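You operate a simulated robot arm through the tools that you are given. There is no shell and no other tool. Be economical: measure what you need, move in short steps, check, and stop when the job is done.

Carry out the task below with a simulated robot arm. There is one attempt and no reset: what you move stays moved.

Task
Shut both board sliders, then press the strip on the seam down with the red block.
Fine: the block goes back to its place. Set down upright: red press block.

Only the result counts: the job must be done as asked and must still hold three seconds after the hand-in. Knocking over, shifting, dropping, spilling or breaking anything else fails it.

Robot
A 7-joint arm with a two-finger parallel gripper, fixed in place. Base frame: the origin is at the foot of the arm, x ahead of it, y to its left, z up; the work surface is at about z = 868. Readings come in mm, rad, newtons and seconds.
With the tool pointing down near the work surface it reaches from about 240 to 680 mm from the base axis. Its first joint turns from -1.152 to 1.152 rad. Payload 2.4 kg.
Tool frame: the origin (TCP) lies between the finger pads and is the grasp point; the fingertips stand 30 mm ahead of it; z points along the fingers, y is the line along which they close. Largest opening 94 mm; finger width 28, thickness 10; the body of the gripper, 50 by 96 mm, starts 55 mm behind the TCP.
Orientation is that of the tool frame in the base frame, as a unit quaternion [x, y, z, w]. With the fingers straight down and closing along the base's y, the tool's x points along the base's -x, its y along +y and its z along -z.

Tools
- The arm moves only by the tool servo_tool. Its argument "commands" is a list of rows, each a list of 7 numbers: the shift along the base's x, y, z in units of 500 mm (1.0 is 500 mm), then the turn, a rotation vector about the base's x, y, z in units of 45 degrees (1.0 is 45 degrees), then the closure, from 0 (fully open) to 1 (shut). In form: [[dx, dy, dz, rx, ry, rz, grip], ...]. A call has 1 to 20 rows; each row is the pose to reach, as a shift and turn from the pose commanded when the call began. A call with a number of a shift or a turn outside -1 to 1 is refused whole. A row lasts 0.2 s, in which the tool goes at most 50 mm and 0.15 rad; a call with a longer step from one row to the next is refused whole, and so is a gripper value outside its range. A pose out of reach is approached as far as the arm can. The call stops where the force on the tool passes 50 N (or 10 N more than at its start, if that is more) or the arm is blocked; 0.2 s more then pass. The fingers move at their own pace (about 153 mm/s each) and stop on an object; they squeeze with about 35 N. The grip force told is the motor's: it shows also when the fingers shut on nothing. Time passes only in rows, and 0.2 s behind the last, so rows that repeat a pose let the fingers close. The reply holds the time, the measured pose of the TCP, the force on the tool along the base axes, the opening and the grip force, in the units named above and with some noise, with the torque about the TCP (base axes, N m) and any sound that the robot's microphone picked up.
- Cameras (640 x 400 px; columns grow to the right, rows downward): "scene" is fixed at [38.9, 469.5, 1460.3]; the picture's right is [-0.77, -0.64, 0.00], its down [-0.27, 0.32, -0.91] and it looks along [0.58, -0.69, -0.42] (base axes); focal length 318 px, centre (320, 200). "wrist" rides on the gripper at [76, 14, -103] in the tool frame; the picture's right is [-0.18, 0.98, 0.00], its down [-0.75, -0.14, -0.64] and it looks along [-0.63, -0.12, 0.77] (tool axes); focal length 243 px, centre (320, 200). There is no depth. A picture from a camera that has moved, and an enlarged one, comes with that camera's place and axes in the base frame and with its lens.
- snapshot(camera): a new picture of that camera. It takes no simulated time.
- inspect(camera, box): a new picture of the part [left, top, right, bottom] of that camera's present view, enlarged. It takes no simulated time.
- sign_off(): hands the job in; it is judged then, once.

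Go step by step. Nothing tells you positions but the pictures and the camera data: compare them with the known pose of the tool, close in by small moves and look again before you grip or let go. The budget is 120 turns and 64 pictures, counting those below and the enlarged ones. Unless the task says otherwise, let go and move clear before handing in, and close with one line.

The tools are called as a command line: name --pt "numbers of a row" for each row, then --argument value for the rest, lists and objects as JSON in quotes. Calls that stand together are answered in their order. servo_tool: Moves the arm, as the interface text tells. Its arguments: {"type":"object","properties":{"commands":{"type":"array","items":{"type":"array","items":{"type":"number"}}}},"required":["commands"]} The other tools are called the same way: snapshot (camera) takes a picture; inspect (camera, box) takes an enlarged picture of a part of a camera's view; sign_off () hands the job in.

At the start:

```text
t: 0.0
position: [318.8, -248.8, 1174.0]
tcp_rot: [0.0, 1.0, 0.001, 0.0]
force: [-0.2, 0.6, 0.6]
torque: [0.01, -0.02, -0.05]
width: 94.1
grasp_force: 0.0
```

scene: 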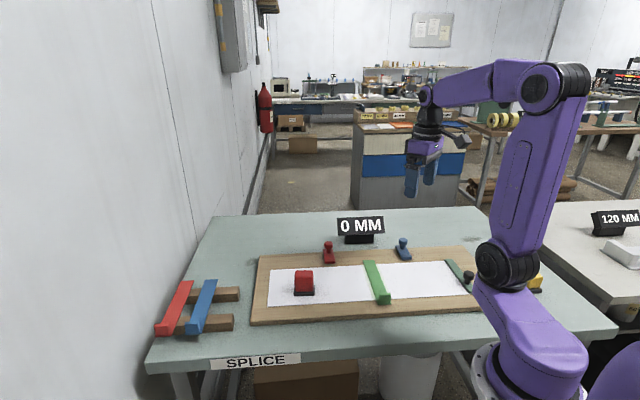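
wrist: 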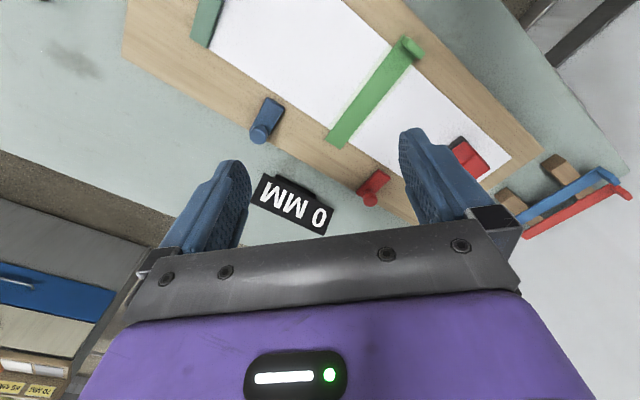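

I see a board with paper, a green strip, a red block, two small sliders (red, blue) on the board's far edge, and strips on a rack at the left. I'll enlarge the views before moving.

inspect --camera "scene" --box '[240, 220, 400, 330]'

inspect --camera "scene" --box '[370, 220, 560, 330]'

inspect --camera "wrist" --box '[180, 0, 640, 240]'

```text
3.64 times, centred on (320, 275) of scene
camera zoom: at [38.9, 469.5, 1460.3], right [-0.77, -0.64, 0.0], down [-0.27, 0.32, -0.91], along [0.58, -0.69, -0.42], focal length 1156 px, centre (320, -73)
```

zoom: 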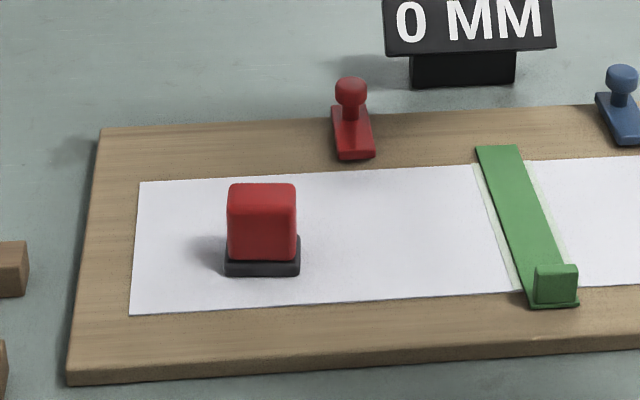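

```text
3.37 times, centred on (465, 275) of scene
camera zoom: at [38.9, 469.5, 1460.3], right [-0.77, -0.64, 0.0], down [-0.27, 0.32, -0.91], along [0.58, -0.69, -0.42], focal length 1070 px, centre (-168, -53)
```

zoom: 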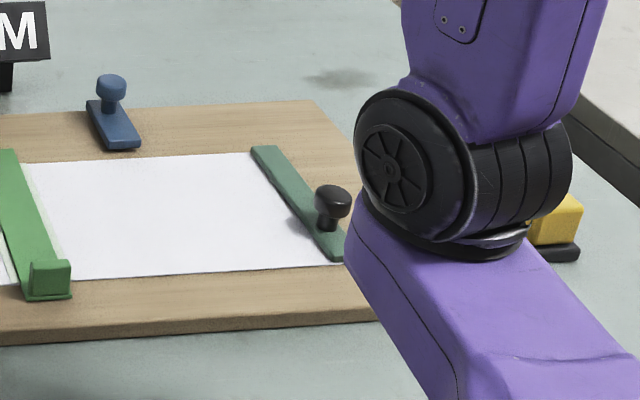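

```text
1.39 times, centred on (410, 120) of wrist
camera zoom: at [242.9, -235.5, 1275.0], right [0.18, 0.98, 0.0], down [0.75, -0.14, 0.64], along [0.63, -0.12, -0.77], focal length 338 px, centre (195, 311)
```

zoom: 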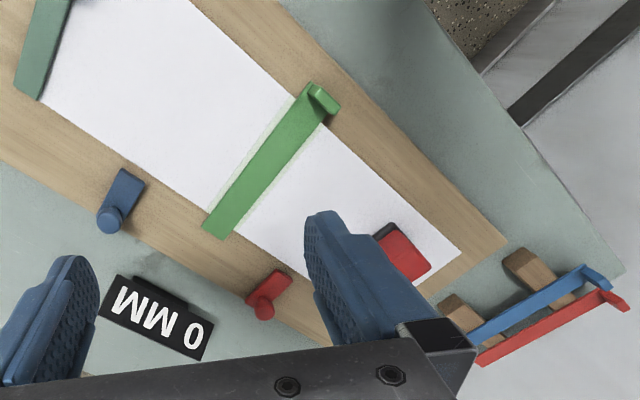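

The board lies at about 45° to the base, with the red slider near (521..562, -150..-193) and the blue one near (351..389, -313..-364). I'll move the wrist camera back for a clear view of the board.

servo_tool --pt "-0.08 0 0 0 0 0 0" --pt "-0.16 0 0 0 0 0 0" --pt "-0.2 0.04 0 0 0 0 0" --pt "-0.2 0.04 0 0 0 0 0"

snapshot --camera "wrist"

inspect --camera "wrist" --box '[60, 60, 320, 220]'

```text
t: 1.0
position: [217.8, -230.0, 1173.4]
tcp_rot: [0.0, 1.0, 0.0, 0.0]
force: [1.1, 0.2, 0.1]
torque: [0.0, 0.0, -0.01]
width: 93.8
grasp_force: 0.1
```

```text
58 pictures are left
camera wrist: at [142.8, -216.0, 1275.6], right [0.18, 0.98, 0.0], down [0.75, -0.14, 0.64], along [0.63, -0.12, -0.77], focal length 243 px, centre (320, 200)
```

wrist: 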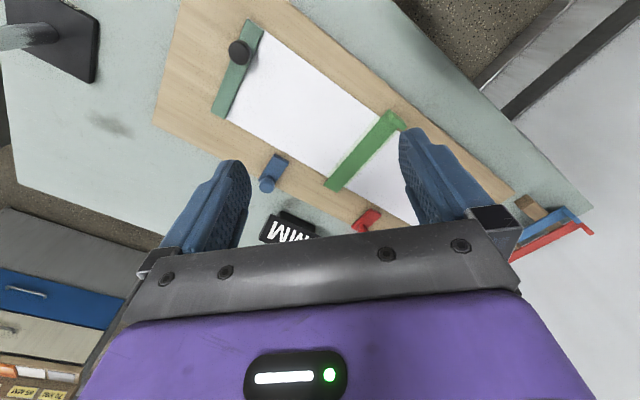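

```text
2.46 times, centred on (190, 140) of wrist
camera zoom: at [142.8, -216.0, 1275.6], right [0.18, 0.98, 0.0], down [0.75, -0.14, 0.64], along [0.63, -0.12, -0.77], focal length 597 px, centre (640, 348)
```

zoom: 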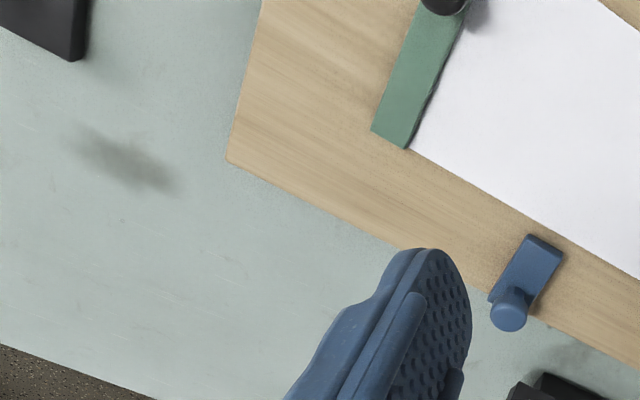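

The red and blue sliders sit just outside the paper, with their knobs on the outer end. I'll turn the tool 45° to match the board and hover over the blue knob (about 387, -362, top near 917).

servo_tool --pt "0.056 -0.044 -0.05 0 0 -0.17 0.2" --pt "0.112 -0.088 -0.1 0 0 -0.34 0.4" --pt "0.169 -0.132 -0.15 0 0 -0.51 0.45" --pt "0.225 -0.176 -0.2 0 0 -0.68 0.45" --pt "0.282 -0.22 -0.25 0 0 -0.85 0.45" --pt "0.338 -0.264 -0.3 0 0 -1.0 0.45" --pt "0.338 -0.264 -0.3 0 0 -1.0 0.45"

snapshot --camera "wrist"

snapshot --camera "scene"

```text
t: 2.6
position: [388.4, -361.4, 1025.3]
tcp_rot: [0.384, 0.923, 0.0, 0.0]
force: [0.0, 1.3, 0.5]
torque: [-0.02, 0.02, -0.03]
width: 51.7
grasp_force: 0.0
```

```text
56 pictures are left
camera wrist: at [345.3, -297.9, 1127.4], right [0.83, 0.56, 0.0], down [0.43, -0.63, 0.64], along [0.36, -0.53, -0.77], focal length 243 px, centre (320, 200)
```

wrist: 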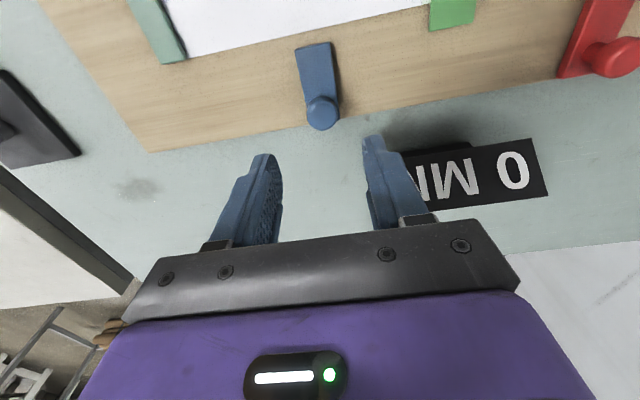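

```text
55 pictures are left
```

scene: 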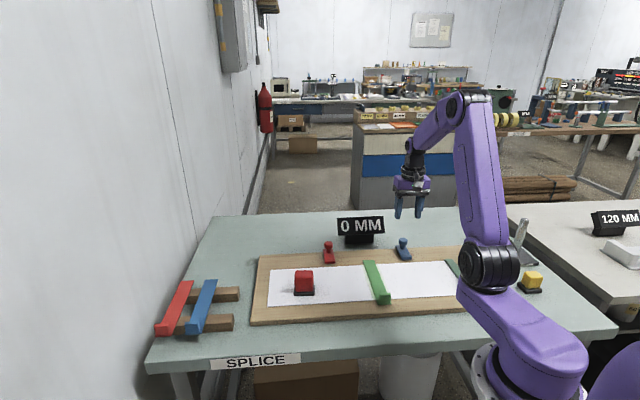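

The blue knob is right below the TCP (about 389.6, -360.4). I'll descend to TCP z≈933, which is fingertips at about 903.

servo_tool --pt "0.001 0.002 -0.06 0 0 0 0.45" --pt "0.001 0.002 -0.12 0 0 0 0.45" --pt "0.001 0.002 -0.16 0 0 0 0.45" --pt "0.001 0.002 -0.184 0 0 0 0.45"

snapshot --camera "wrist"

inspect --camera "scene" --box '[350, 210, 450, 270]'

```text
t: 3.6
position: [386.4, -360.8, 932.2]
tcp_rot: [0.383, 0.924, 0.0, 0.0]
force: [0.0, 0.1, -0.1]
torque: [-0.02, -0.01, 0.0]
width: 51.6
grasp_force: 0.0
```

```text
54 pictures are left
camera wrist: at [344.2, -297.9, 1033.2], right [0.83, 0.56, 0.0], down [0.43, -0.63, 0.64], along [0.36, -0.53, -0.77], focal length 243 px, centre (320, 200)
```

wrist: 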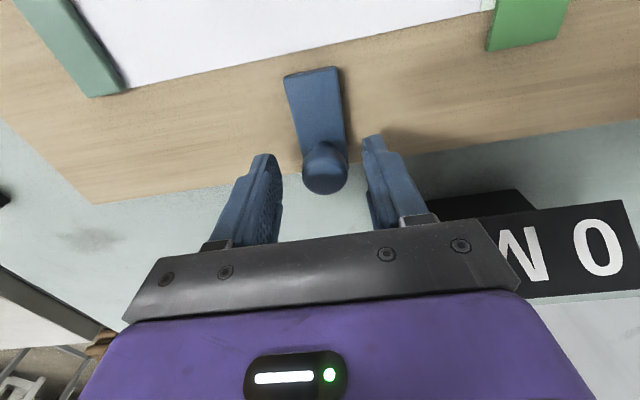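

```text
6.40 times, centred on (400, 240) of scene
camera zoom: at [38.9, 469.5, 1460.3], right [-0.77, -0.64, 0.0], down [-0.27, 0.32, -0.91], along [0.58, -0.69, -0.42], focal length 2034 px, centre (-192, -56)
```

zoom: 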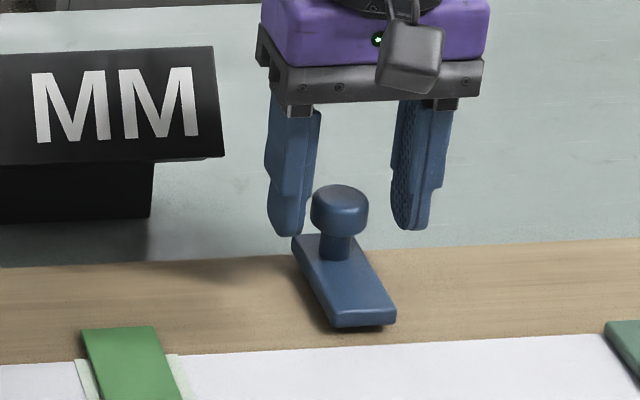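

The knob is centred between the fingers, so I'll close on it.

servo_tool --pt "0 0.006 0 0 0 0 0.8" --pt "0 0.006 0 0 0 0 1" --pt "0 0.006 0 0 0 0 1"

```text
t: 4.4
position: [386.9, -358.5, 931.2]
tcp_rot: [0.384, 0.924, 0.0, 0.001]
force: [-2.5, -5.1, -2.4]
torque: [-0.44, -0.1, 0.23]
width: 27.5
grasp_force: 45.0
```

The knob is held (27.5 mm). I'll drag it inward, toward the paper, in small steps while watching the force.

servo_tool --pt "-0.007 0.0072 0 0 0 0 1" --pt "-0.0139 0.0144 0 0 0 0 1" --pt "-0.0209 0.0215 0 0 0 0 1" --pt "-0.0278 0.0287 0 0 0 0 1"

snapshot --camera "wrist"

```text
t: 5.4
position: [372.8, -344.7, 932.2]
tcp_rot: [0.383, 0.924, 0.0, 0.0]
force: [-10.3, -13.2, -10.9]
torque: [-0.97, -0.29, -0.18]
width: 27.7
grasp_force: 44.6
```

```text
52 pictures are left
camera wrist: at [329.7, -280.5, 1033.2], right [0.83, 0.56, 0.0], down [0.43, -0.63, 0.64], along [0.36, -0.53, -0.77], focal length 243 px, centre (320, 200)
```

wrist: 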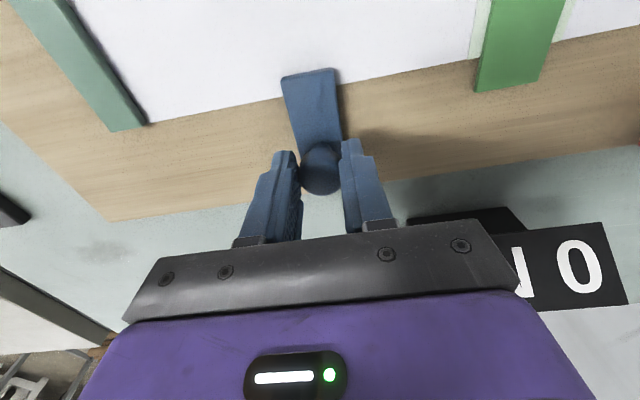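

The slider moves freely, and its tip is now at the paper edge. I'll carry on, shifting slightly sideways to relieve the side force.

servo_tool --pt "-0.01 0.004 0.002 0 0 0 1" --pt "-0.017 0.011 0.003 0 0 0 1" --pt "-0.024 0.018 0.003 0 0 0 1" --pt "-0.031 0.025 0.003 0 0 0 1"

snapshot --camera "wrist"

```text
t: 6.4
position: [359.0, -330.0, 931.2]
tcp_rot: [0.382, 0.924, 0.001, -0.003]
force: [-6.7, -8.5, -38.1]
torque: [0.26, 0.65, 0.01]
width: 27.3
grasp_force: 45.7
```

```text
51 pictures are left
camera wrist: at [315.9, -267.1, 1033.9], right [0.82, 0.57, 0.0], down [0.44, -0.64, 0.64], along [0.36, -0.53, -0.77], focal length 243 px, centre (320, 200)
```

wrist: 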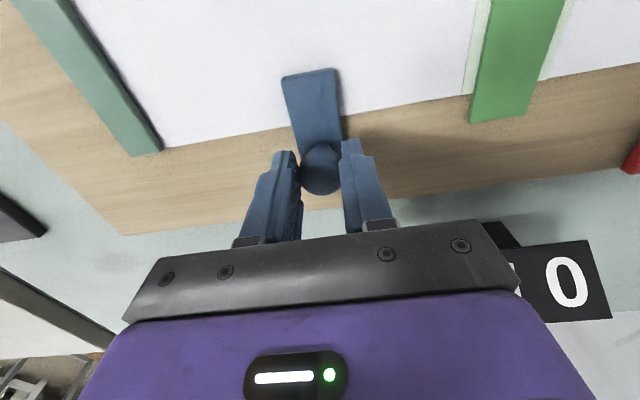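

About 40 mm so far, with no stop yet; the vertical force came from my lift against the captive slider, so I'll undo that. I'll keep going inward until it stops.

servo_tool --pt "-0.005 0.004 -0.003 0 0 0 1" --pt "-0.012 0.0105 -0.003 0 0 0 1" --pt "-0.019 0.017 -0.003 0 0 0 1" --pt "-0.026 0.024 -0.003 0 0 0 1"

snapshot --camera "wrist"

```text
t: 7.4
position: [345.9, -319.1, 931.2]
tcp_rot: [0.382, 0.924, 0.0, -0.001]
force: [3.1, -0.9, -26.4]
torque: [-0.18, -0.31, -0.02]
width: 27.1
grasp_force: 45.4
```

```text
50 pictures are left
camera wrist: at [303.7, -255.0, 1033.5], right [0.82, 0.57, 0.0], down [0.43, -0.63, 0.64], along [0.36, -0.53, -0.77], focal length 243 px, centre (320, 200)
```

wrist: 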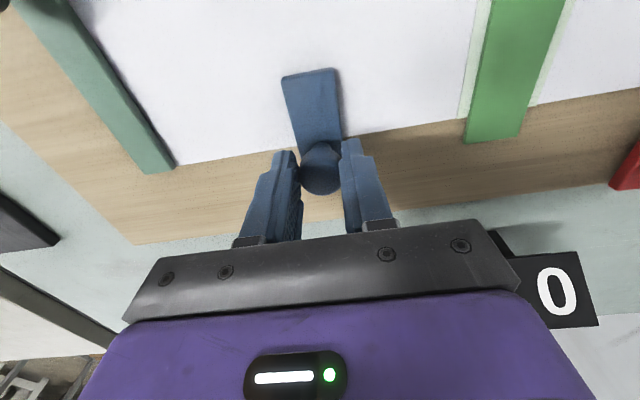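

Still sliding freely at about 57 mm. Continuing.

servo_tool --pt "-0.007 0.007 -0.002 0 0 0 1" --pt "-0.014 0.014 -0.002 0 0 0 1" --pt "-0.021 0.021 -0.002 0 0 0 1" --pt "-0.028 0.028 -0.002 0 0 0 1"

snapshot --camera "wrist"

```text
t: 8.4
position: [340.1, -313.1, 934.6]
tcp_rot: [0.381, 0.924, -0.007, 0.017]
force: [42.6, -16.8, 13.3]
torque: [-0.38, -1.2, 0.14]
width: 27.4
grasp_force: 45.2
```

```text
49 pictures are left
camera wrist: at [294.6, -245.8, 1032.9], right [0.82, 0.57, 0.0], down [0.42, -0.61, 0.67], along [0.38, -0.55, -0.74], focal length 243 px, centre (320, 200)
```

wrist: 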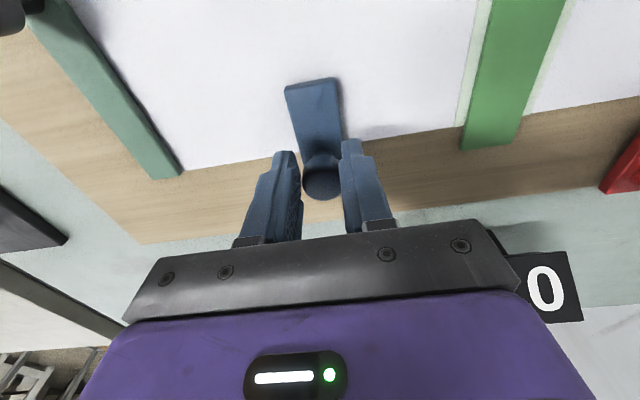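

The slider hit its stop after about 65 mm, so it is shut. I'll relax to just the contact position, open, and rise.

servo_tool --pt "0.012 -0.012 0.002 0 0 0 1" --pt "0.012 -0.012 0.002 0 0 0 0.45" --pt "0.012 -0.012 0.002 0 0 0 0.45" --pt "0.012 -0.012 0.05 0 0 0 0.45" --pt "0.012 -0.012 0.13 0 0 0 0.45"

snapshot --camera "wrist"

inspect --camera "scene" --box '[240, 210, 480, 330]'

```text
t: 9.6
position: [337.8, -312.9, 996.0]
tcp_rot: [0.382, 0.924, -0.001, 0.0]
force: [-0.1, 0.1, -0.4]
torque: [0.02, 0.01, -0.01]
width: 51.8
grasp_force: 0.1
```

```text
48 pictures are left
camera wrist: at [294.0, -249.2, 1098.6], right [0.82, 0.57, 0.0], down [0.43, -0.63, 0.64], along [0.36, -0.53, -0.77], focal length 243 px, centre (320, 200)
```

wrist: 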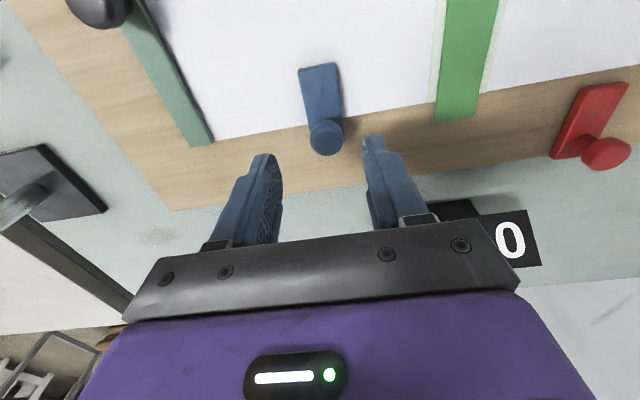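

```text
2.67 times, centred on (360, 270) of scene
camera zoom: at [38.9, 469.5, 1460.3], right [-0.77, -0.64, 0.0], down [-0.27, 0.32, -0.91], along [0.58, -0.69, -0.42], focal length 847 px, centre (213, 13)
```

zoom: 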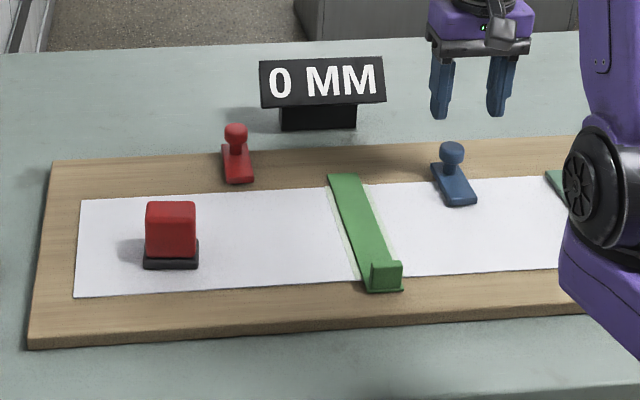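

Blue is shut over the paper. Next is the red knob, roughly at (550, -195), so I'll raise and move above it.

servo_tool --pt "0.05 0.03 0.07 0 0 0 0.4" --pt "0.12 0.07 0.07 0 0 0 0.4" --pt "0.19 0.11 0.07 0 0 0 0.4" --pt "0.26 0.15 0.07 0 0 0 0.4" --pt "0.33 0.19 0.07 0 0 0 0.4" --pt "0.4 0.22 0.07 0 0 0 0.4" --pt "0.424 0.236 0.06 0 0 0 0.4" --pt "0.424 0.236 0.06 0 0 0 0.4"

snapshot --camera "wrist"

```text
t: 11.4
position: [549.0, -193.5, 1025.3]
tcp_rot: [0.382, 0.924, 0.0, 0.0]
force: [-0.7, 0.0, 0.0]
torque: [-0.01, -0.05, -0.01]
width: 56.3
grasp_force: 0.1
```

```text
46 pictures are left
camera wrist: at [505.6, -129.8, 1127.2], right [0.82, 0.57, 0.0], down [0.43, -0.63, 0.64], along [0.36, -0.53, -0.77], focal length 243 px, centre (320, 200)
```

wrist: 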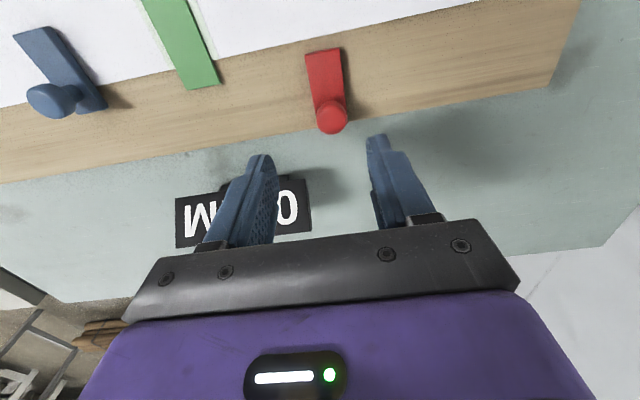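

The red knob is at about (557, -189). I'll line up and descend with the fingers around it.

servo_tool --pt "0.016 0.009 -0.06 0 0 0 0.48" --pt "0.016 0.009 -0.12 0 0 0 0.48" --pt "0.016 0.009 -0.16 0 0 0 0.48" --pt "0.016 0.009 -0.184 0 0 0 0.48"

snapshot --camera "wrist"

```text
t: 12.4
position: [555.8, -187.7, 933.0]
tcp_rot: [0.383, 0.924, 0.0, 0.0]
force: [-0.3, 0.3, -0.2]
torque: [-0.02, 0.01, -0.02]
width: 48.5
grasp_force: 0.0
```

```text
45 pictures are left
camera wrist: at [513.3, -123.5, 1034.5], right [0.82, 0.57, 0.0], down [0.43, -0.63, 0.64], along [0.36, -0.53, -0.77], focal length 243 px, centre (320, 200)
```

wrist: 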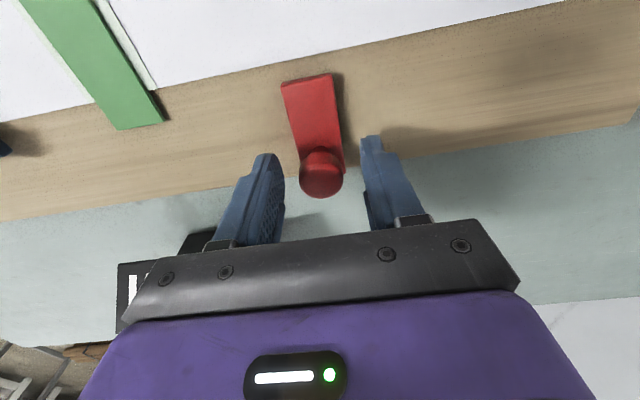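

Centred. I'll close and drag inward along the direction found with blue (-0.718, 0.696).

servo_tool --pt "0 0 0 0 0 0 0.8" --pt "0 0 0 0 0 0 1" --pt "0 0 0 0 0 0 1" --pt "-0.0072 0.007 0 0 0 0 1" --pt "-0.0144 0.0139 0 0 0 0 1" --pt "-0.0215 0.0209 0 0 0 0 1" --pt "-0.0287 0.0278 0 0 0 0 1" --pt "-0.0359 0.0348 0 0 0 0 1" --pt "-0.0431 0.0418 0 0 0 0 1"

snapshot --camera "wrist"

```text
t: 14.4
position: [534.5, -167.9, 932.9]
tcp_rot: [0.383, 0.924, 0.0, 0.0]
force: [-3.9, -7.2, -0.1]
torque: [0.19, 0.6, -0.01]
width: 27.3
grasp_force: 45.2
```

```text
44 pictures are left
camera wrist: at [491.8, -103.4, 1034.6], right [0.83, 0.56, 0.0], down [0.43, -0.63, 0.64], along [0.36, -0.53, -0.77], focal length 243 px, centre (320, 200)
```

wrist: 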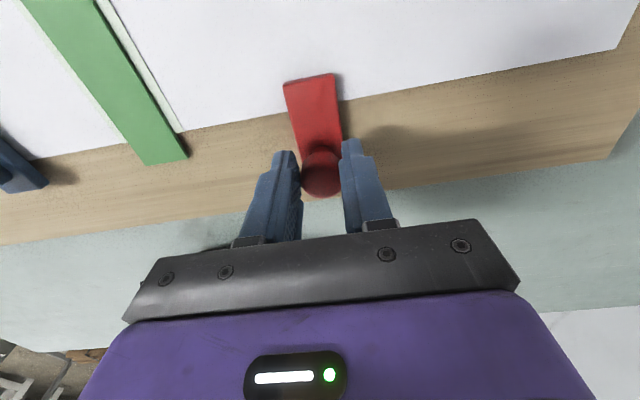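

Red slides freely with low forces. I'll continue to its stop.

servo_tool --pt "-0.0082 0.006 0 0 0 0 1" --pt "-0.0154 0.0129 0 0 0 0 1" --pt "-0.0225 0.0199 0 0 0 0 1" --pt "-0.0297 0.0268 0 0 0 0 1" --pt "-0.0369 0.0338 0 0 0 0 1" --pt "-0.0441 0.0408 0 0 0 0 1" --pt "-0.0513 0.0478 0 0 0 0 1" --pt "-0.0585 0.0548 0 0 0 0 1" --pt "-0.0657 0.0618 0 0 0 0 1"

snapshot --camera "wrist"

```text
t: 16.4
position: [509.8, -142.6, 936.2]
tcp_rot: [0.384, 0.923, 0.001, 0.012]
force: [27.4, -29.0, 0.8]
torque: [-0.76, -0.64, -0.01]
width: 26.8
grasp_force: 45.2
```

```text
43 pictures are left
camera wrist: at [464.1, -77.2, 1035.8], right [0.83, 0.56, 0.01], down [0.42, -0.63, 0.66], along [0.38, -0.54, -0.75], focal length 243 px, centre (320, 200)
```

wrist: 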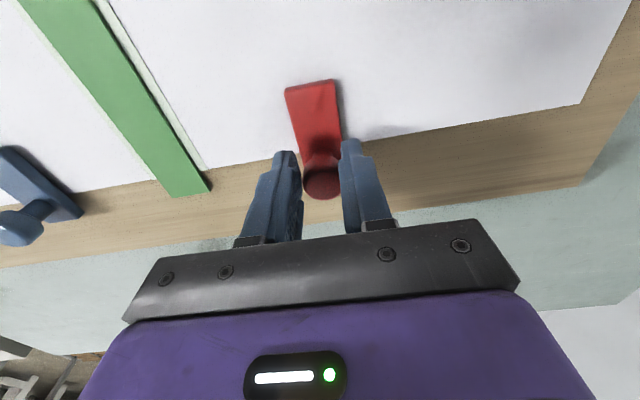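

Red hit its stop at the same 65 mm travel. I'll relax, open and rise.

servo_tool --pt "0.012 -0.01 0.002 0 0 0 1" --pt "0.012 -0.01 0.002 0 0 0 0.45" --pt "0.012 -0.01 0.002 0 0 0 0.45" --pt "0.012 -0.01 0.05 0 0 0 0.45" --pt "0.012 -0.01 0.13 0 0 0 0.45" --pt "0.012 -0.01 0.22 0 0 0 0.45" --pt "0.012 -0.01 0.22 0 0 0 0.45"

snapshot --camera "wrist"

inspect --camera "scene" --box '[240, 210, 480, 330]'

```text
t: 18.0
position: [507.7, -140.4, 1044.2]
tcp_rot: [0.383, 0.924, 0.0, 0.0]
force: [0.1, -1.2, -1.2]
torque: [0.0, 0.01, -0.03]
width: 51.5
grasp_force: 0.2
```

```text
42 pictures are left
camera wrist: at [465.6, -77.6, 1146.3], right [0.82, 0.57, 0.0], down [0.43, -0.63, 0.64], along [0.36, -0.53, -0.77], focal length 243 px, centre (320, 200)
```

wrist: 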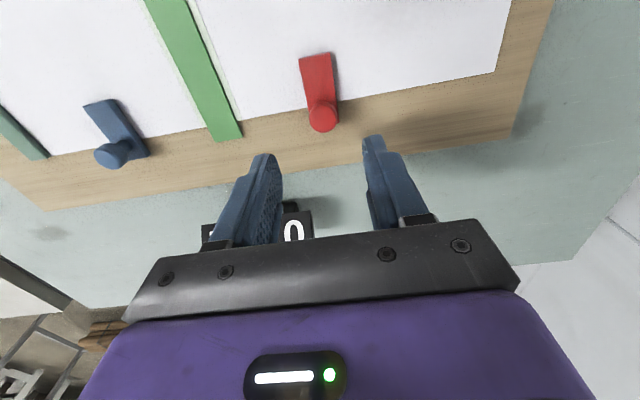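

```text
2.67 times, centred on (360, 270) of scene
camera zoom: at [38.9, 469.5, 1460.3], right [-0.77, -0.64, 0.0], down [-0.27, 0.32, -0.91], along [0.58, -0.69, -0.42], focal length 847 px, centre (213, 13)
```

zoom: 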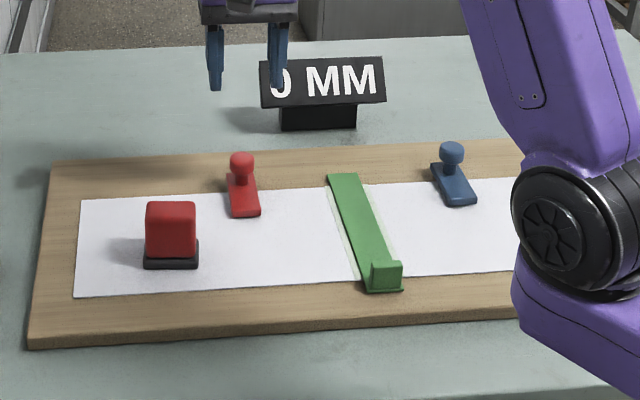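

Both sliders are shut. Now the red block, near (490, -5): I'll go above it with open fingers and look.

servo_tool --pt "-0.01 0.09 0.02 0 0 0 0.2" --pt "-0.02 0.18 0.04 0 0 0 0" --pt "-0.03 0.27 0.04 0 0 0 0" --pt "-0.03 0.27 0.04 0 0 0 0"

snapshot --camera "wrist"

inspect --camera "scene" --box '[270, 230, 400, 310]'

```text
t: 19.0
position: [492.1, -7.3, 1063.7]
tcp_rot: [0.382, 0.924, -0.001, 0.0]
force: [-0.4, -0.6, 0.4]
torque: [-0.01, -0.03, 0.01]
width: 94.0
grasp_force: 0.1
```

```text
40 pictures are left
camera wrist: at [449.5, 56.1, 1165.6], right [0.83, 0.56, 0.0], down [0.43, -0.63, 0.64], along [0.36, -0.53, -0.77], focal length 243 px, centre (320, 200)
```

wrist: 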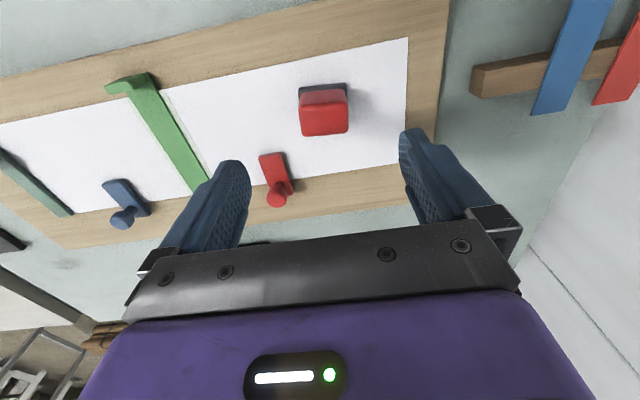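

```text
4.92 times, centred on (335, 270) of scene
camera zoom: at [38.8, 469.5, 1460.3], right [-0.77, -0.64, 0.0], down [-0.27, 0.32, -0.91], along [0.58, -0.69, -0.42], focal length 1564 px, centre (246, -145)
```

zoom: 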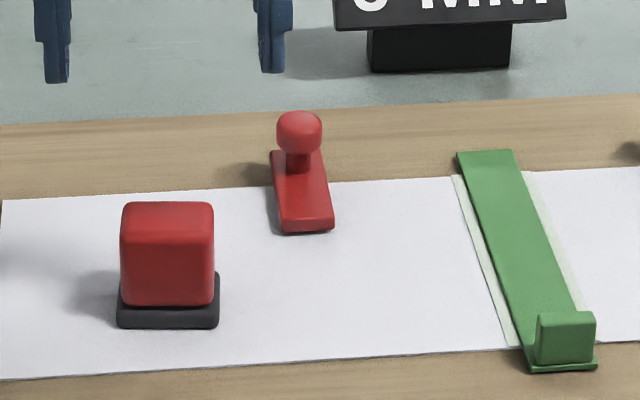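

The block stands with its wide face across the tool's closing line; centre at about (501, -13), top near 945. I'll align and drop a little to check.

servo_tool --pt "0.018 -0.012 -0.06 0 0 0 0" --pt "0.018 -0.012 -0.12 0 0 0 0" --pt "0.018 -0.012 -0.12 0 0 0 0"

snapshot --camera "wrist"

inspect --camera "scene" --box '[250, 200, 370, 310]'

```text
t: 19.8
position: [502.4, -11.3, 1002.7]
tcp_rot: [0.383, 0.924, 0.0, 0.001]
force: [-0.2, 0.1, -0.3]
torque: [0.0, 0.02, 0.0]
width: 94.3
grasp_force: 0.2
```

```text
38 pictures are left
camera wrist: at [458.2, 51.9, 1104.3], right [0.82, 0.57, 0.0], down [0.43, -0.63, 0.64], along [0.36, -0.53, -0.77], focal length 243 px, centre (320, 200)
```

wrist: 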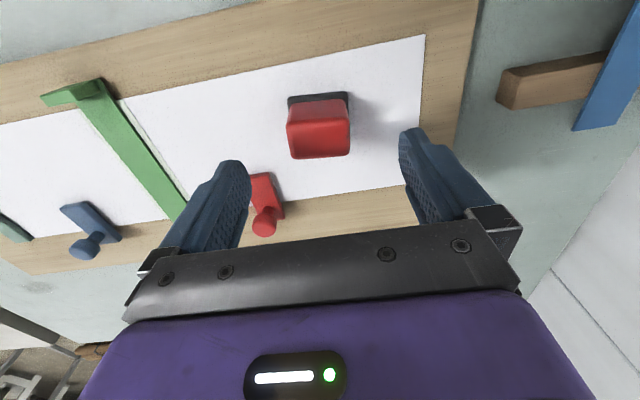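

```text
3.64 times, centred on (310, 255) of scene
camera zoom: at [38.9, 469.5, 1460.3], right [-0.77, -0.64, 0.0], down [-0.27, 0.32, -0.91], along [0.58, -0.69, -0.42], focal length 1156 px, centre (356, 0)
```

zoom: 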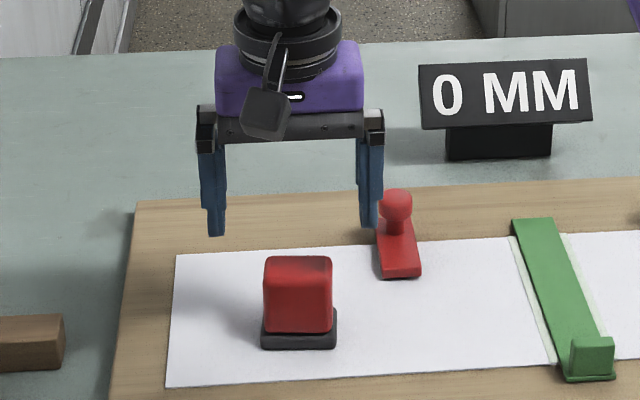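

Aligned within a couple of mm. I'll descend to grip height (TCP z≈924) with the fingers still wide.

servo_tool --pt "-0.002 -0.003 -0.06 0 0 0 0.1" --pt "-0.002 -0.003 -0.12 0 0 0 0.2" --pt "-0.002 -0.003 -0.156 0 0 0 0.25" --pt "-0.002 -0.003 -0.156 0 0 0 0.25"

snapshot --camera "wrist"

inspect --camera "scene" --box '[250, 220, 370, 310]'

```text
t: 20.8
position: [502.3, -13.6, 923.3]
tcp_rot: [0.382, 0.924, 0.001, 0.0]
force: [-0.3, -0.1, 0.0]
torque: [-0.01, -0.01, -0.01]
width: 70.4
grasp_force: 0.1
```

```text
36 pictures are left
camera wrist: at [459.6, 49.8, 1025.9], right [0.82, 0.57, 0.0], down [0.43, -0.63, 0.64], along [0.36, -0.53, -0.77], focal length 243 px, centre (320, 200)
```

wrist: 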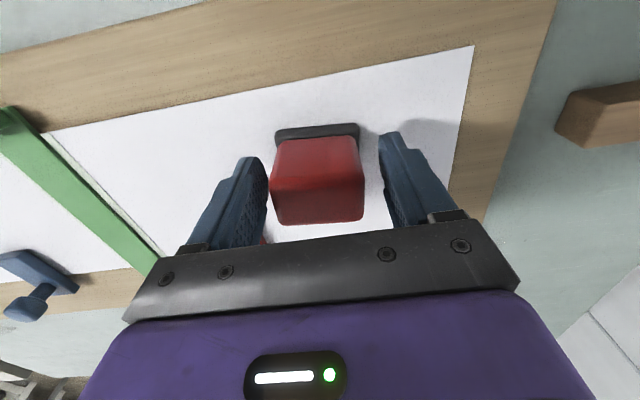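

```text
4.44 times, centred on (310, 265) of scene
camera zoom: at [38.9, 469.5, 1460.3], right [-0.77, -0.64, 0.0], down [-0.27, 0.32, -0.91], along [0.58, -0.69, -0.42], focal length 1412 px, centre (364, -89)
```

zoom: 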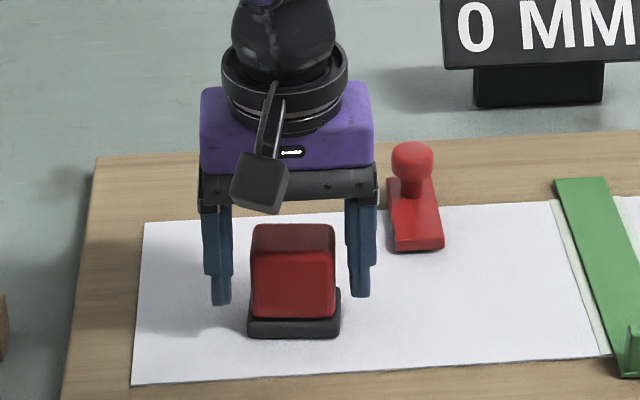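

I want to see how the block's depth lines up with the finger pads before closing.

inspect --camera "wrist" --box '[220, 100, 440, 240]'

```text
2.86 times, centred on (330, 170) of wrist
camera zoom: at [459.6, 49.8, 1025.9], right [0.82, 0.57, 0.0], down [0.43, -0.63, 0.64], along [0.36, -0.53, -0.77], focal length 693 px, centre (291, 286)
```

zoom: 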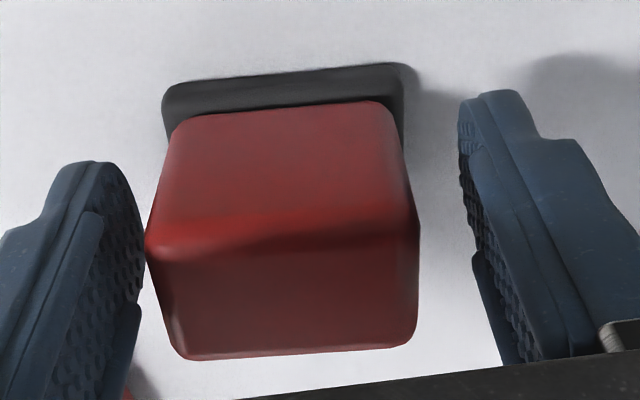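

The block top is nearer z≈930 and its centre is about 6.5 mm further outward, at (506.5, -19). I'll shift there and close.

servo_tool --pt "0.0085 -0.0105 0 0 0 0 0.25" --pt "0.0085 -0.0105 0 0 0 0 0.4" --pt "0.0085 -0.0105 0 0 0 0 0.6" --pt "0.0085 -0.0105 0 0 0 0 0.6"

inspect --camera "wrist" --box '[220, 100, 440, 240]'

```text
t: 21.8
position: [507.5, -19.7, 924.0]
tcp_rot: [0.383, 0.924, 0.0, 0.0]
force: [-0.1, -0.4, 0.2]
torque: [-0.02, 0.0, -0.04]
width: 54.2
grasp_force: 35.0
```

```text
2.86 times, centred on (330, 170) of wrist
camera zoom: at [464.0, 44.4, 1026.1], right [0.82, 0.57, 0.0], down [0.43, -0.63, 0.64], along [0.36, -0.53, -0.77], focal length 693 px, centre (291, 286)
```

zoom: 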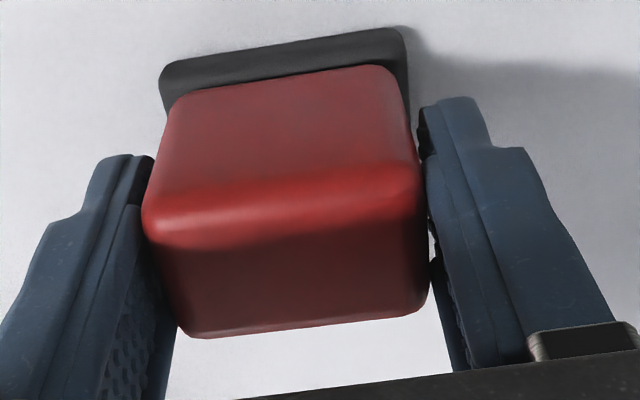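

The block is gripped at 54 mm. Its home pose is TCP ≈ (507.3, -19.5, 924). I'll lift it straight up.

servo_tool --pt "0 0 0 0 0 0 1" --pt "0 0 0.02 0 0 0 1" --pt "0 0 0.06 0 0 0 1" --pt "0 0 0.12 0 0 0 1" --pt "0 0 0.18 0 0 0 1" --pt "0 0 0.18 0 0 0 1"

snapshot --camera "wrist"

inspect --camera "scene" --box '[250, 200, 400, 310]'

```text
t: 23.2
position: [507.2, -19.1, 1014.5]
tcp_rot: [0.383, 0.924, 0.0, 0.0]
force: [0.1, 0.1, -1.6]
torque: [0.0, -0.01, -0.03]
width: 53.8
grasp_force: 34.6
```

```text
32 pictures are left
camera wrist: at [463.7, 44.3, 1116.4], right [0.82, 0.57, 0.0], down [0.43, -0.63, 0.64], along [0.36, -0.53, -0.77], focal length 243 px, centre (320, 200)
```

wrist: 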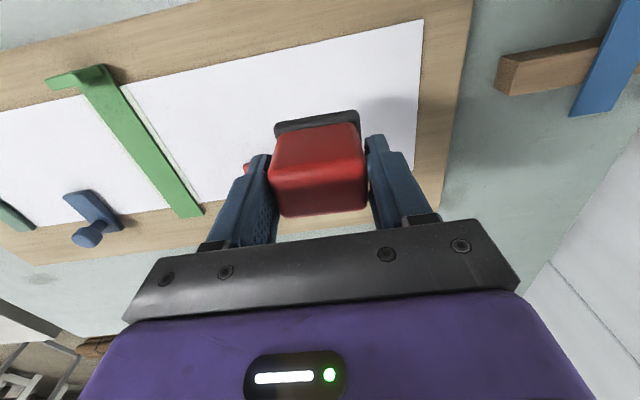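

```text
3.64 times, centred on (325, 255) of scene
camera zoom: at [38.9, 469.5, 1460.3], right [-0.77, -0.64, 0.0], down [-0.27, 0.32, -0.91], along [0.58, -0.69, -0.42], focal length 1156 px, centre (302, 0)
```

zoom: 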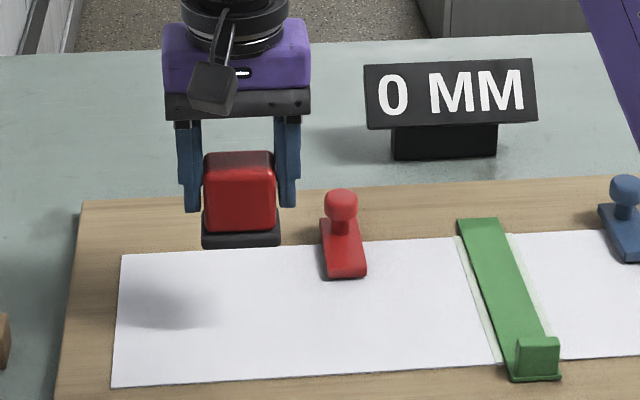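

The block lifts cleanly. The strip's centre line runs through about (383, -175), so I'll go above its middle and check alignment.

servo_tool --pt "-0.04 -0.052 0 0 0 0 1" --pt "-0.09 -0.114 0 0 0 0 1" --pt "-0.14 -0.176 0 0 0 0 1" --pt "-0.19 -0.238 0 0 0 0 1" --pt "-0.23 -0.292 0 0 0 0 1" --pt "-0.248 -0.312 0 0 0 0 1" --pt "-0.248 -0.312 0 0 0 0 1"

snapshot --camera "wrist"

inspect --camera "scene" --box '[300, 190, 460, 310]'

```text
t: 24.8
position: [381.4, -174.6, 1016.6]
tcp_rot: [0.382, 0.924, -0.001, 0.001]
force: [-0.6, -0.5, -1.5]
torque: [-0.03, -0.01, -0.05]
width: 54.0
grasp_force: 34.5
```

```text
30 pictures are left
camera wrist: at [338.6, -111.8, 1118.3], right [0.82, 0.57, 0.0], down [0.43, -0.63, 0.64], along [0.36, -0.53, -0.77], focal length 243 px, centre (320, 200)
```

wrist: 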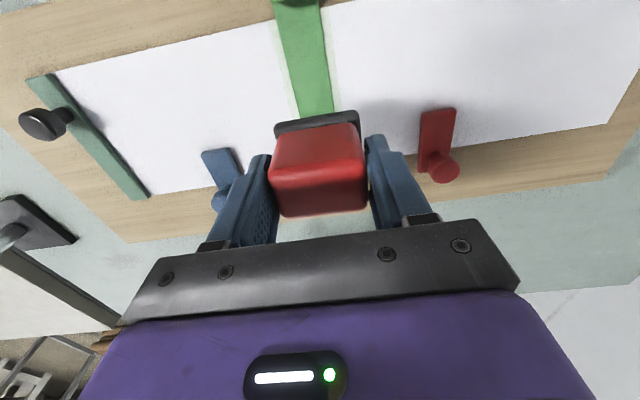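

```text
3.33 times, centred on (380, 250) of scene
camera zoom: at [38.9, 469.5, 1460.3], right [-0.77, -0.64, 0.0], down [-0.27, 0.32, -0.91], along [0.58, -0.69, -0.42], focal length 1059 px, centre (120, 33)
```

zoom: 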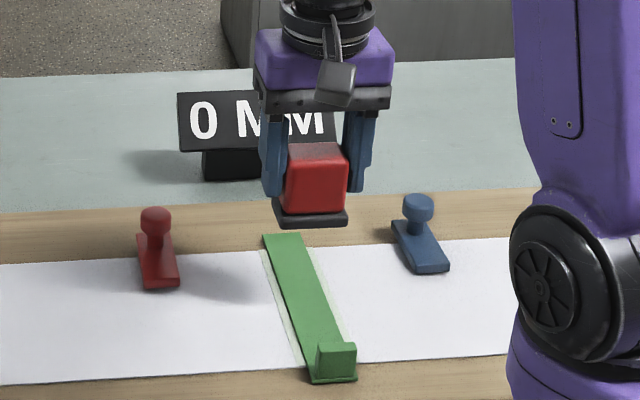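

The block is within about 3 mm of the strip's centre line. I'll correct that and lower to just above the strip.

servo_tool --pt "-0.004 -0.004 -0.05 0 0 0 1" --pt "-0.004 -0.004 -0.1 0 0 0 1" --pt "-0.004 -0.004 -0.15 0 0 0 1" --pt "-0.004 -0.004 -0.15 0 0 0 1"

inspect --camera "scene" --box '[320, 220, 440, 310]'

snapshot --camera "wrist"

```text
t: 25.8
position: [380.4, -175.9, 940.3]
tcp_rot: [0.383, 0.924, 0.0, -0.001]
force: [0.1, 0.5, -2.0]
torque: [0.02, 0.04, 0.01]
width: 53.9
grasp_force: 35.0
```

```text
4.44 times, centred on (380, 265) of scene
camera zoom: at [38.9, 469.5, 1460.3], right [-0.77, -0.64, 0.0], down [-0.27, 0.32, -0.91], along [0.58, -0.69, -0.42], focal length 1412 px, centre (53, -89)
```

zoom: 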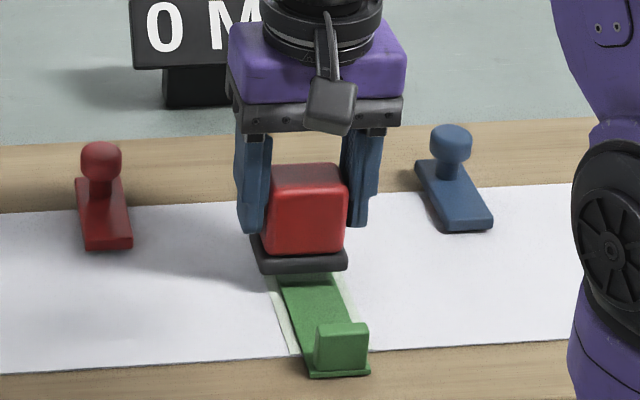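

```text
27 pictures are left
camera wrist: at [337.9, -112.8, 1041.9], right [0.83, 0.56, 0.0], down [0.43, -0.63, 0.64], along [0.36, -0.53, -0.77], focal length 243 px, centre (320, 200)
```

wrist: 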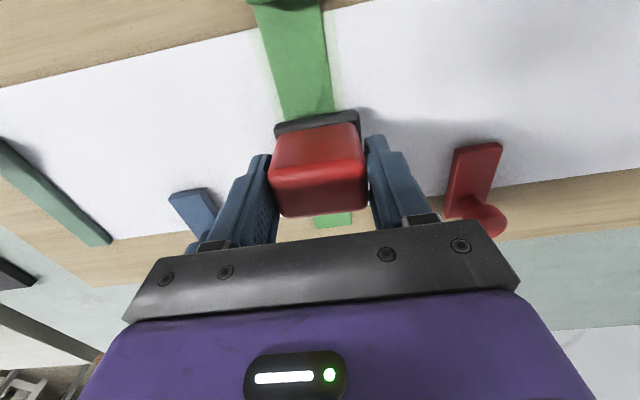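

Aligned over the strip. I'll press down slowly at mid-strip and watch the force.

servo_tool --pt "0 0 -0.01 0 0 0 1" --pt "0 0 -0.016 0 0 0 1" --pt "0 0 -0.02 0 0 0 1" --pt "0 0 -0.024 0 0 0 1" --pt "0 0 -0.027 0 0 0 1" --pt "0 0 -0.03 0 0 0 1"

```text
t: 27.2
position: [381.8, -178.2, 926.5]
tcp_rot: [0.383, 0.924, 0.0, 0.003]
force: [-1.2, 1.4, 32.8]
torque: [-0.05, 0.06, -0.04]
width: 54.2
grasp_force: 34.9
```

Pressing at about 33 N. I'll hold briefly, lift a little, and look at the strip.

servo_tool --pt "0 0 -0.001 0 0 0 1" --pt "0 0 -0.001 0 0 0 1" --pt "0 0 -0.001 0 0 0 1" --pt "0 0 0.02 0 0 0 1" --pt "0 0 0.04 0 0 0 1"

inspect --camera "scene" --box '[320, 220, 440, 310]'

```text
t: 28.4
position: [380.7, -176.3, 945.3]
tcp_rot: [0.383, 0.924, 0.0, 0.0]
force: [0.7, 0.5, -1.4]
torque: [0.05, 0.01, 0.01]
width: 53.6
grasp_force: 35.6
```

```text
4.44 times, centred on (380, 265) of scene
camera zoom: at [38.9, 469.5, 1460.3], right [-0.77, -0.64, 0.0], down [-0.27, 0.32, -0.91], along [0.58, -0.69, -0.42], focal length 1412 px, centre (53, -89)
```

zoom: 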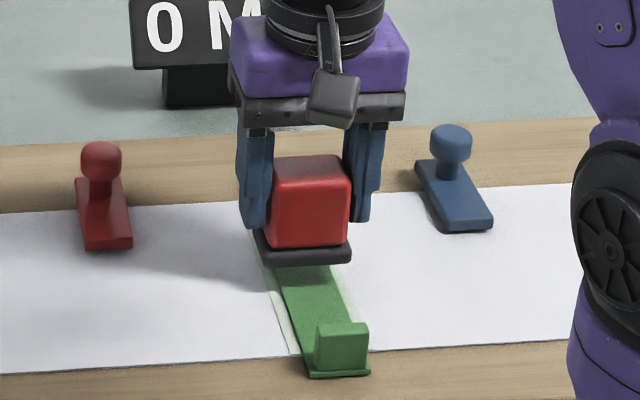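

Now the far part of the strip: two more presses at about 35 and 60 mm outward.

servo_tool --pt "0.025 -0.025 0 0 0 0 1" --pt "0.05 -0.05 0 0 0 0 1" --pt "0.05 -0.05 -0.02 0 0 0 1" --pt "0.05 -0.05 -0.032 0 0 0 1" --pt "0.05 -0.05 -0.038 0 0 0 1" --pt "0.05 -0.05 -0.042 0 0 0 1" --pt "0.05 -0.05 -0.042 0 0 0 1" --pt "0.05 -0.05 -0.042 0 0 0 1"

servo_tool --pt "0 0 0.02 0 0 0 1" --pt "0.018 -0.018 0.03 0 0 0 1" --pt "0.036 -0.036 0.02 0 0 0 1" --pt "0.036 -0.036 0.01 0 0 0 1" --pt "0.036 -0.036 0.004 0 0 0 1" --pt "0.036 -0.036 0 0 0 0 1" --pt "0.036 -0.036 0 0 0 0 1" --pt "0.036 -0.036 0 0 0 0 1"

```text
t: 30.2
position: [403.4, -201.0, 925.1]
tcp_rot: [0.382, 0.924, -0.002, 0.002]
force: [-1.7, 2.9, 24.3]
torque: [0.03, 0.11, 0.0]
width: 53.8
grasp_force: 35.0
```

```text
t: 32.0
position: [425.1, -219.4, 925.9]
tcp_rot: [0.383, 0.924, -0.001, 0.001]
force: [-2.7, 1.1, 19.1]
torque: [0.02, 0.13, 0.0]
width: 54.2
grasp_force: 35.7
```

Forces were 24 N and 19 N there, so I'll push a bit more at the far end, then lift and check the strip and the grip.

servo_tool --pt "0 0 -0.003 0 0 0 1" --pt "0 0 -0.006 0 0 0 1" --pt "0 0 -0.006 0 0 0 1"

servo_tool --pt "0 0 0.02 0 0 0 1" --pt "0 0 0.06 0 0 0 1" --pt "-0.05 0.05 0.06 0 0 0 1" --pt "-0.1 0.1 0.06 0 0 0 1" --pt "-0.15 0.15 0.06 0 0 0 1" --pt "-0.15 0.15 0.06 0 0 0 1"

snapshot --camera "wrist"

inspect --camera "scene" --box '[320, 210, 460, 320]'

```text
t: 32.8
position: [424.6, -220.3, 922.3]
tcp_rot: [0.382, 0.924, 0.0, 0.003]
force: [2.1, -1.3, 32.7]
torque: [-0.14, -0.07, -0.02]
width: 54.1
grasp_force: 35.3
```

```text
t: 34.2
position: [348.1, -145.0, 952.7]
tcp_rot: [0.382, 0.924, 0.0, 0.0]
force: [-0.6, 0.5, -1.1]
torque: [0.01, -0.03, 0.03]
width: 54.1
grasp_force: 35.0
```

```text
25 pictures are left
camera wrist: at [305.3, -82.1, 1053.3], right [0.82, 0.57, 0.0], down [0.43, -0.63, 0.64], along [0.36, -0.53, -0.77], focal length 243 px, centre (320, 200)
```

wrist: 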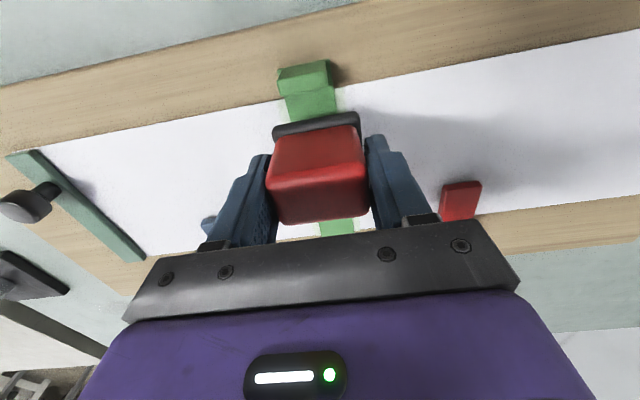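

```text
3.64 times, centred on (390, 265) of scene
camera zoom: at [38.9, 469.5, 1460.3], right [-0.77, -0.64, 0.0], down [-0.27, 0.32, -0.91], along [0.58, -0.69, -0.42], focal length 1156 px, centre (66, -36)
```

zoom: 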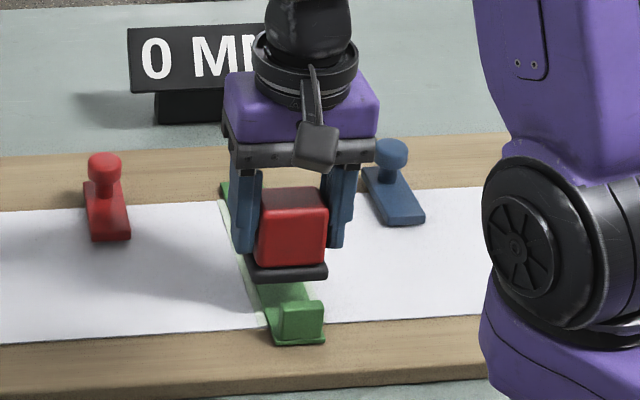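

The strip lies in line under the block, with the tab clear of it. Next I'll press at about 21 mm outward from here, then near the tab.

servo_tool --pt "0.03 -0.03 -0.02 0 0 0 1" --pt "0.03 -0.03 -0.04 0 0 0 1" --pt "0.03 -0.03 -0.05 0 0 0 1" --pt "0.03 -0.03 -0.056 0 0 0 1" --pt "0.03 -0.03 -0.06 0 0 0 1" --pt "0.03 -0.03 -0.063 0 0 0 1" --pt "0.03 -0.03 -0.063 0 0 0 1" --pt "0.03 -0.03 -0.063 0 0 0 1"

servo_tool --pt "0 0 0.02 0 0 0 1" --pt "-0.018 0.018 0.03 0 0 0 1" --pt "-0.036 0.036 0.02 0 0 0 1" --pt "-0.036 0.036 0.01 0 0 0 1" --pt "-0.036 0.036 0.004 0 0 0 1" --pt "-0.036 0.036 0 0 0 0 1" --pt "-0.036 0.036 -0.003 0 0 0 1" --pt "-0.036 0.036 -0.003 0 0 0 1"

inspect --camera "scene" --box '[320, 210, 460, 320]'

```text
t: 36.0
position: [363.5, -158.7, 920.9]
tcp_rot: [0.383, 0.924, -0.001, 0.002]
force: [-1.1, -0.1, 31.9]
torque: [-0.19, -0.06, 0.03]
width: 54.1
grasp_force: 35.1
```

```text
t: 37.8
position: [346.1, -143.5, 919.3]
tcp_rot: [0.383, 0.924, -0.001, 0.001]
force: [-3.3, -3.5, 33.6]
torque: [-0.23, 0.07, -0.02]
width: 54.0
grasp_force: 34.9
```

```text
3.64 times, centred on (390, 265) of scene
camera zoom: at [38.4, 469.6, 1460.3], right [-0.77, -0.64, 0.0], down [-0.27, 0.32, -0.91], along [0.58, -0.69, -0.42], focal length 1156 px, centre (66, -36)
```

zoom: 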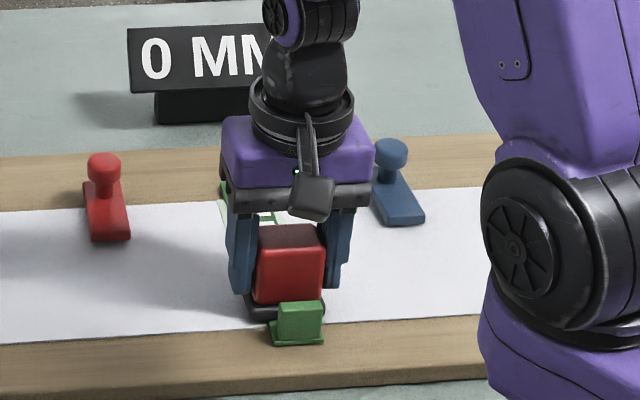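

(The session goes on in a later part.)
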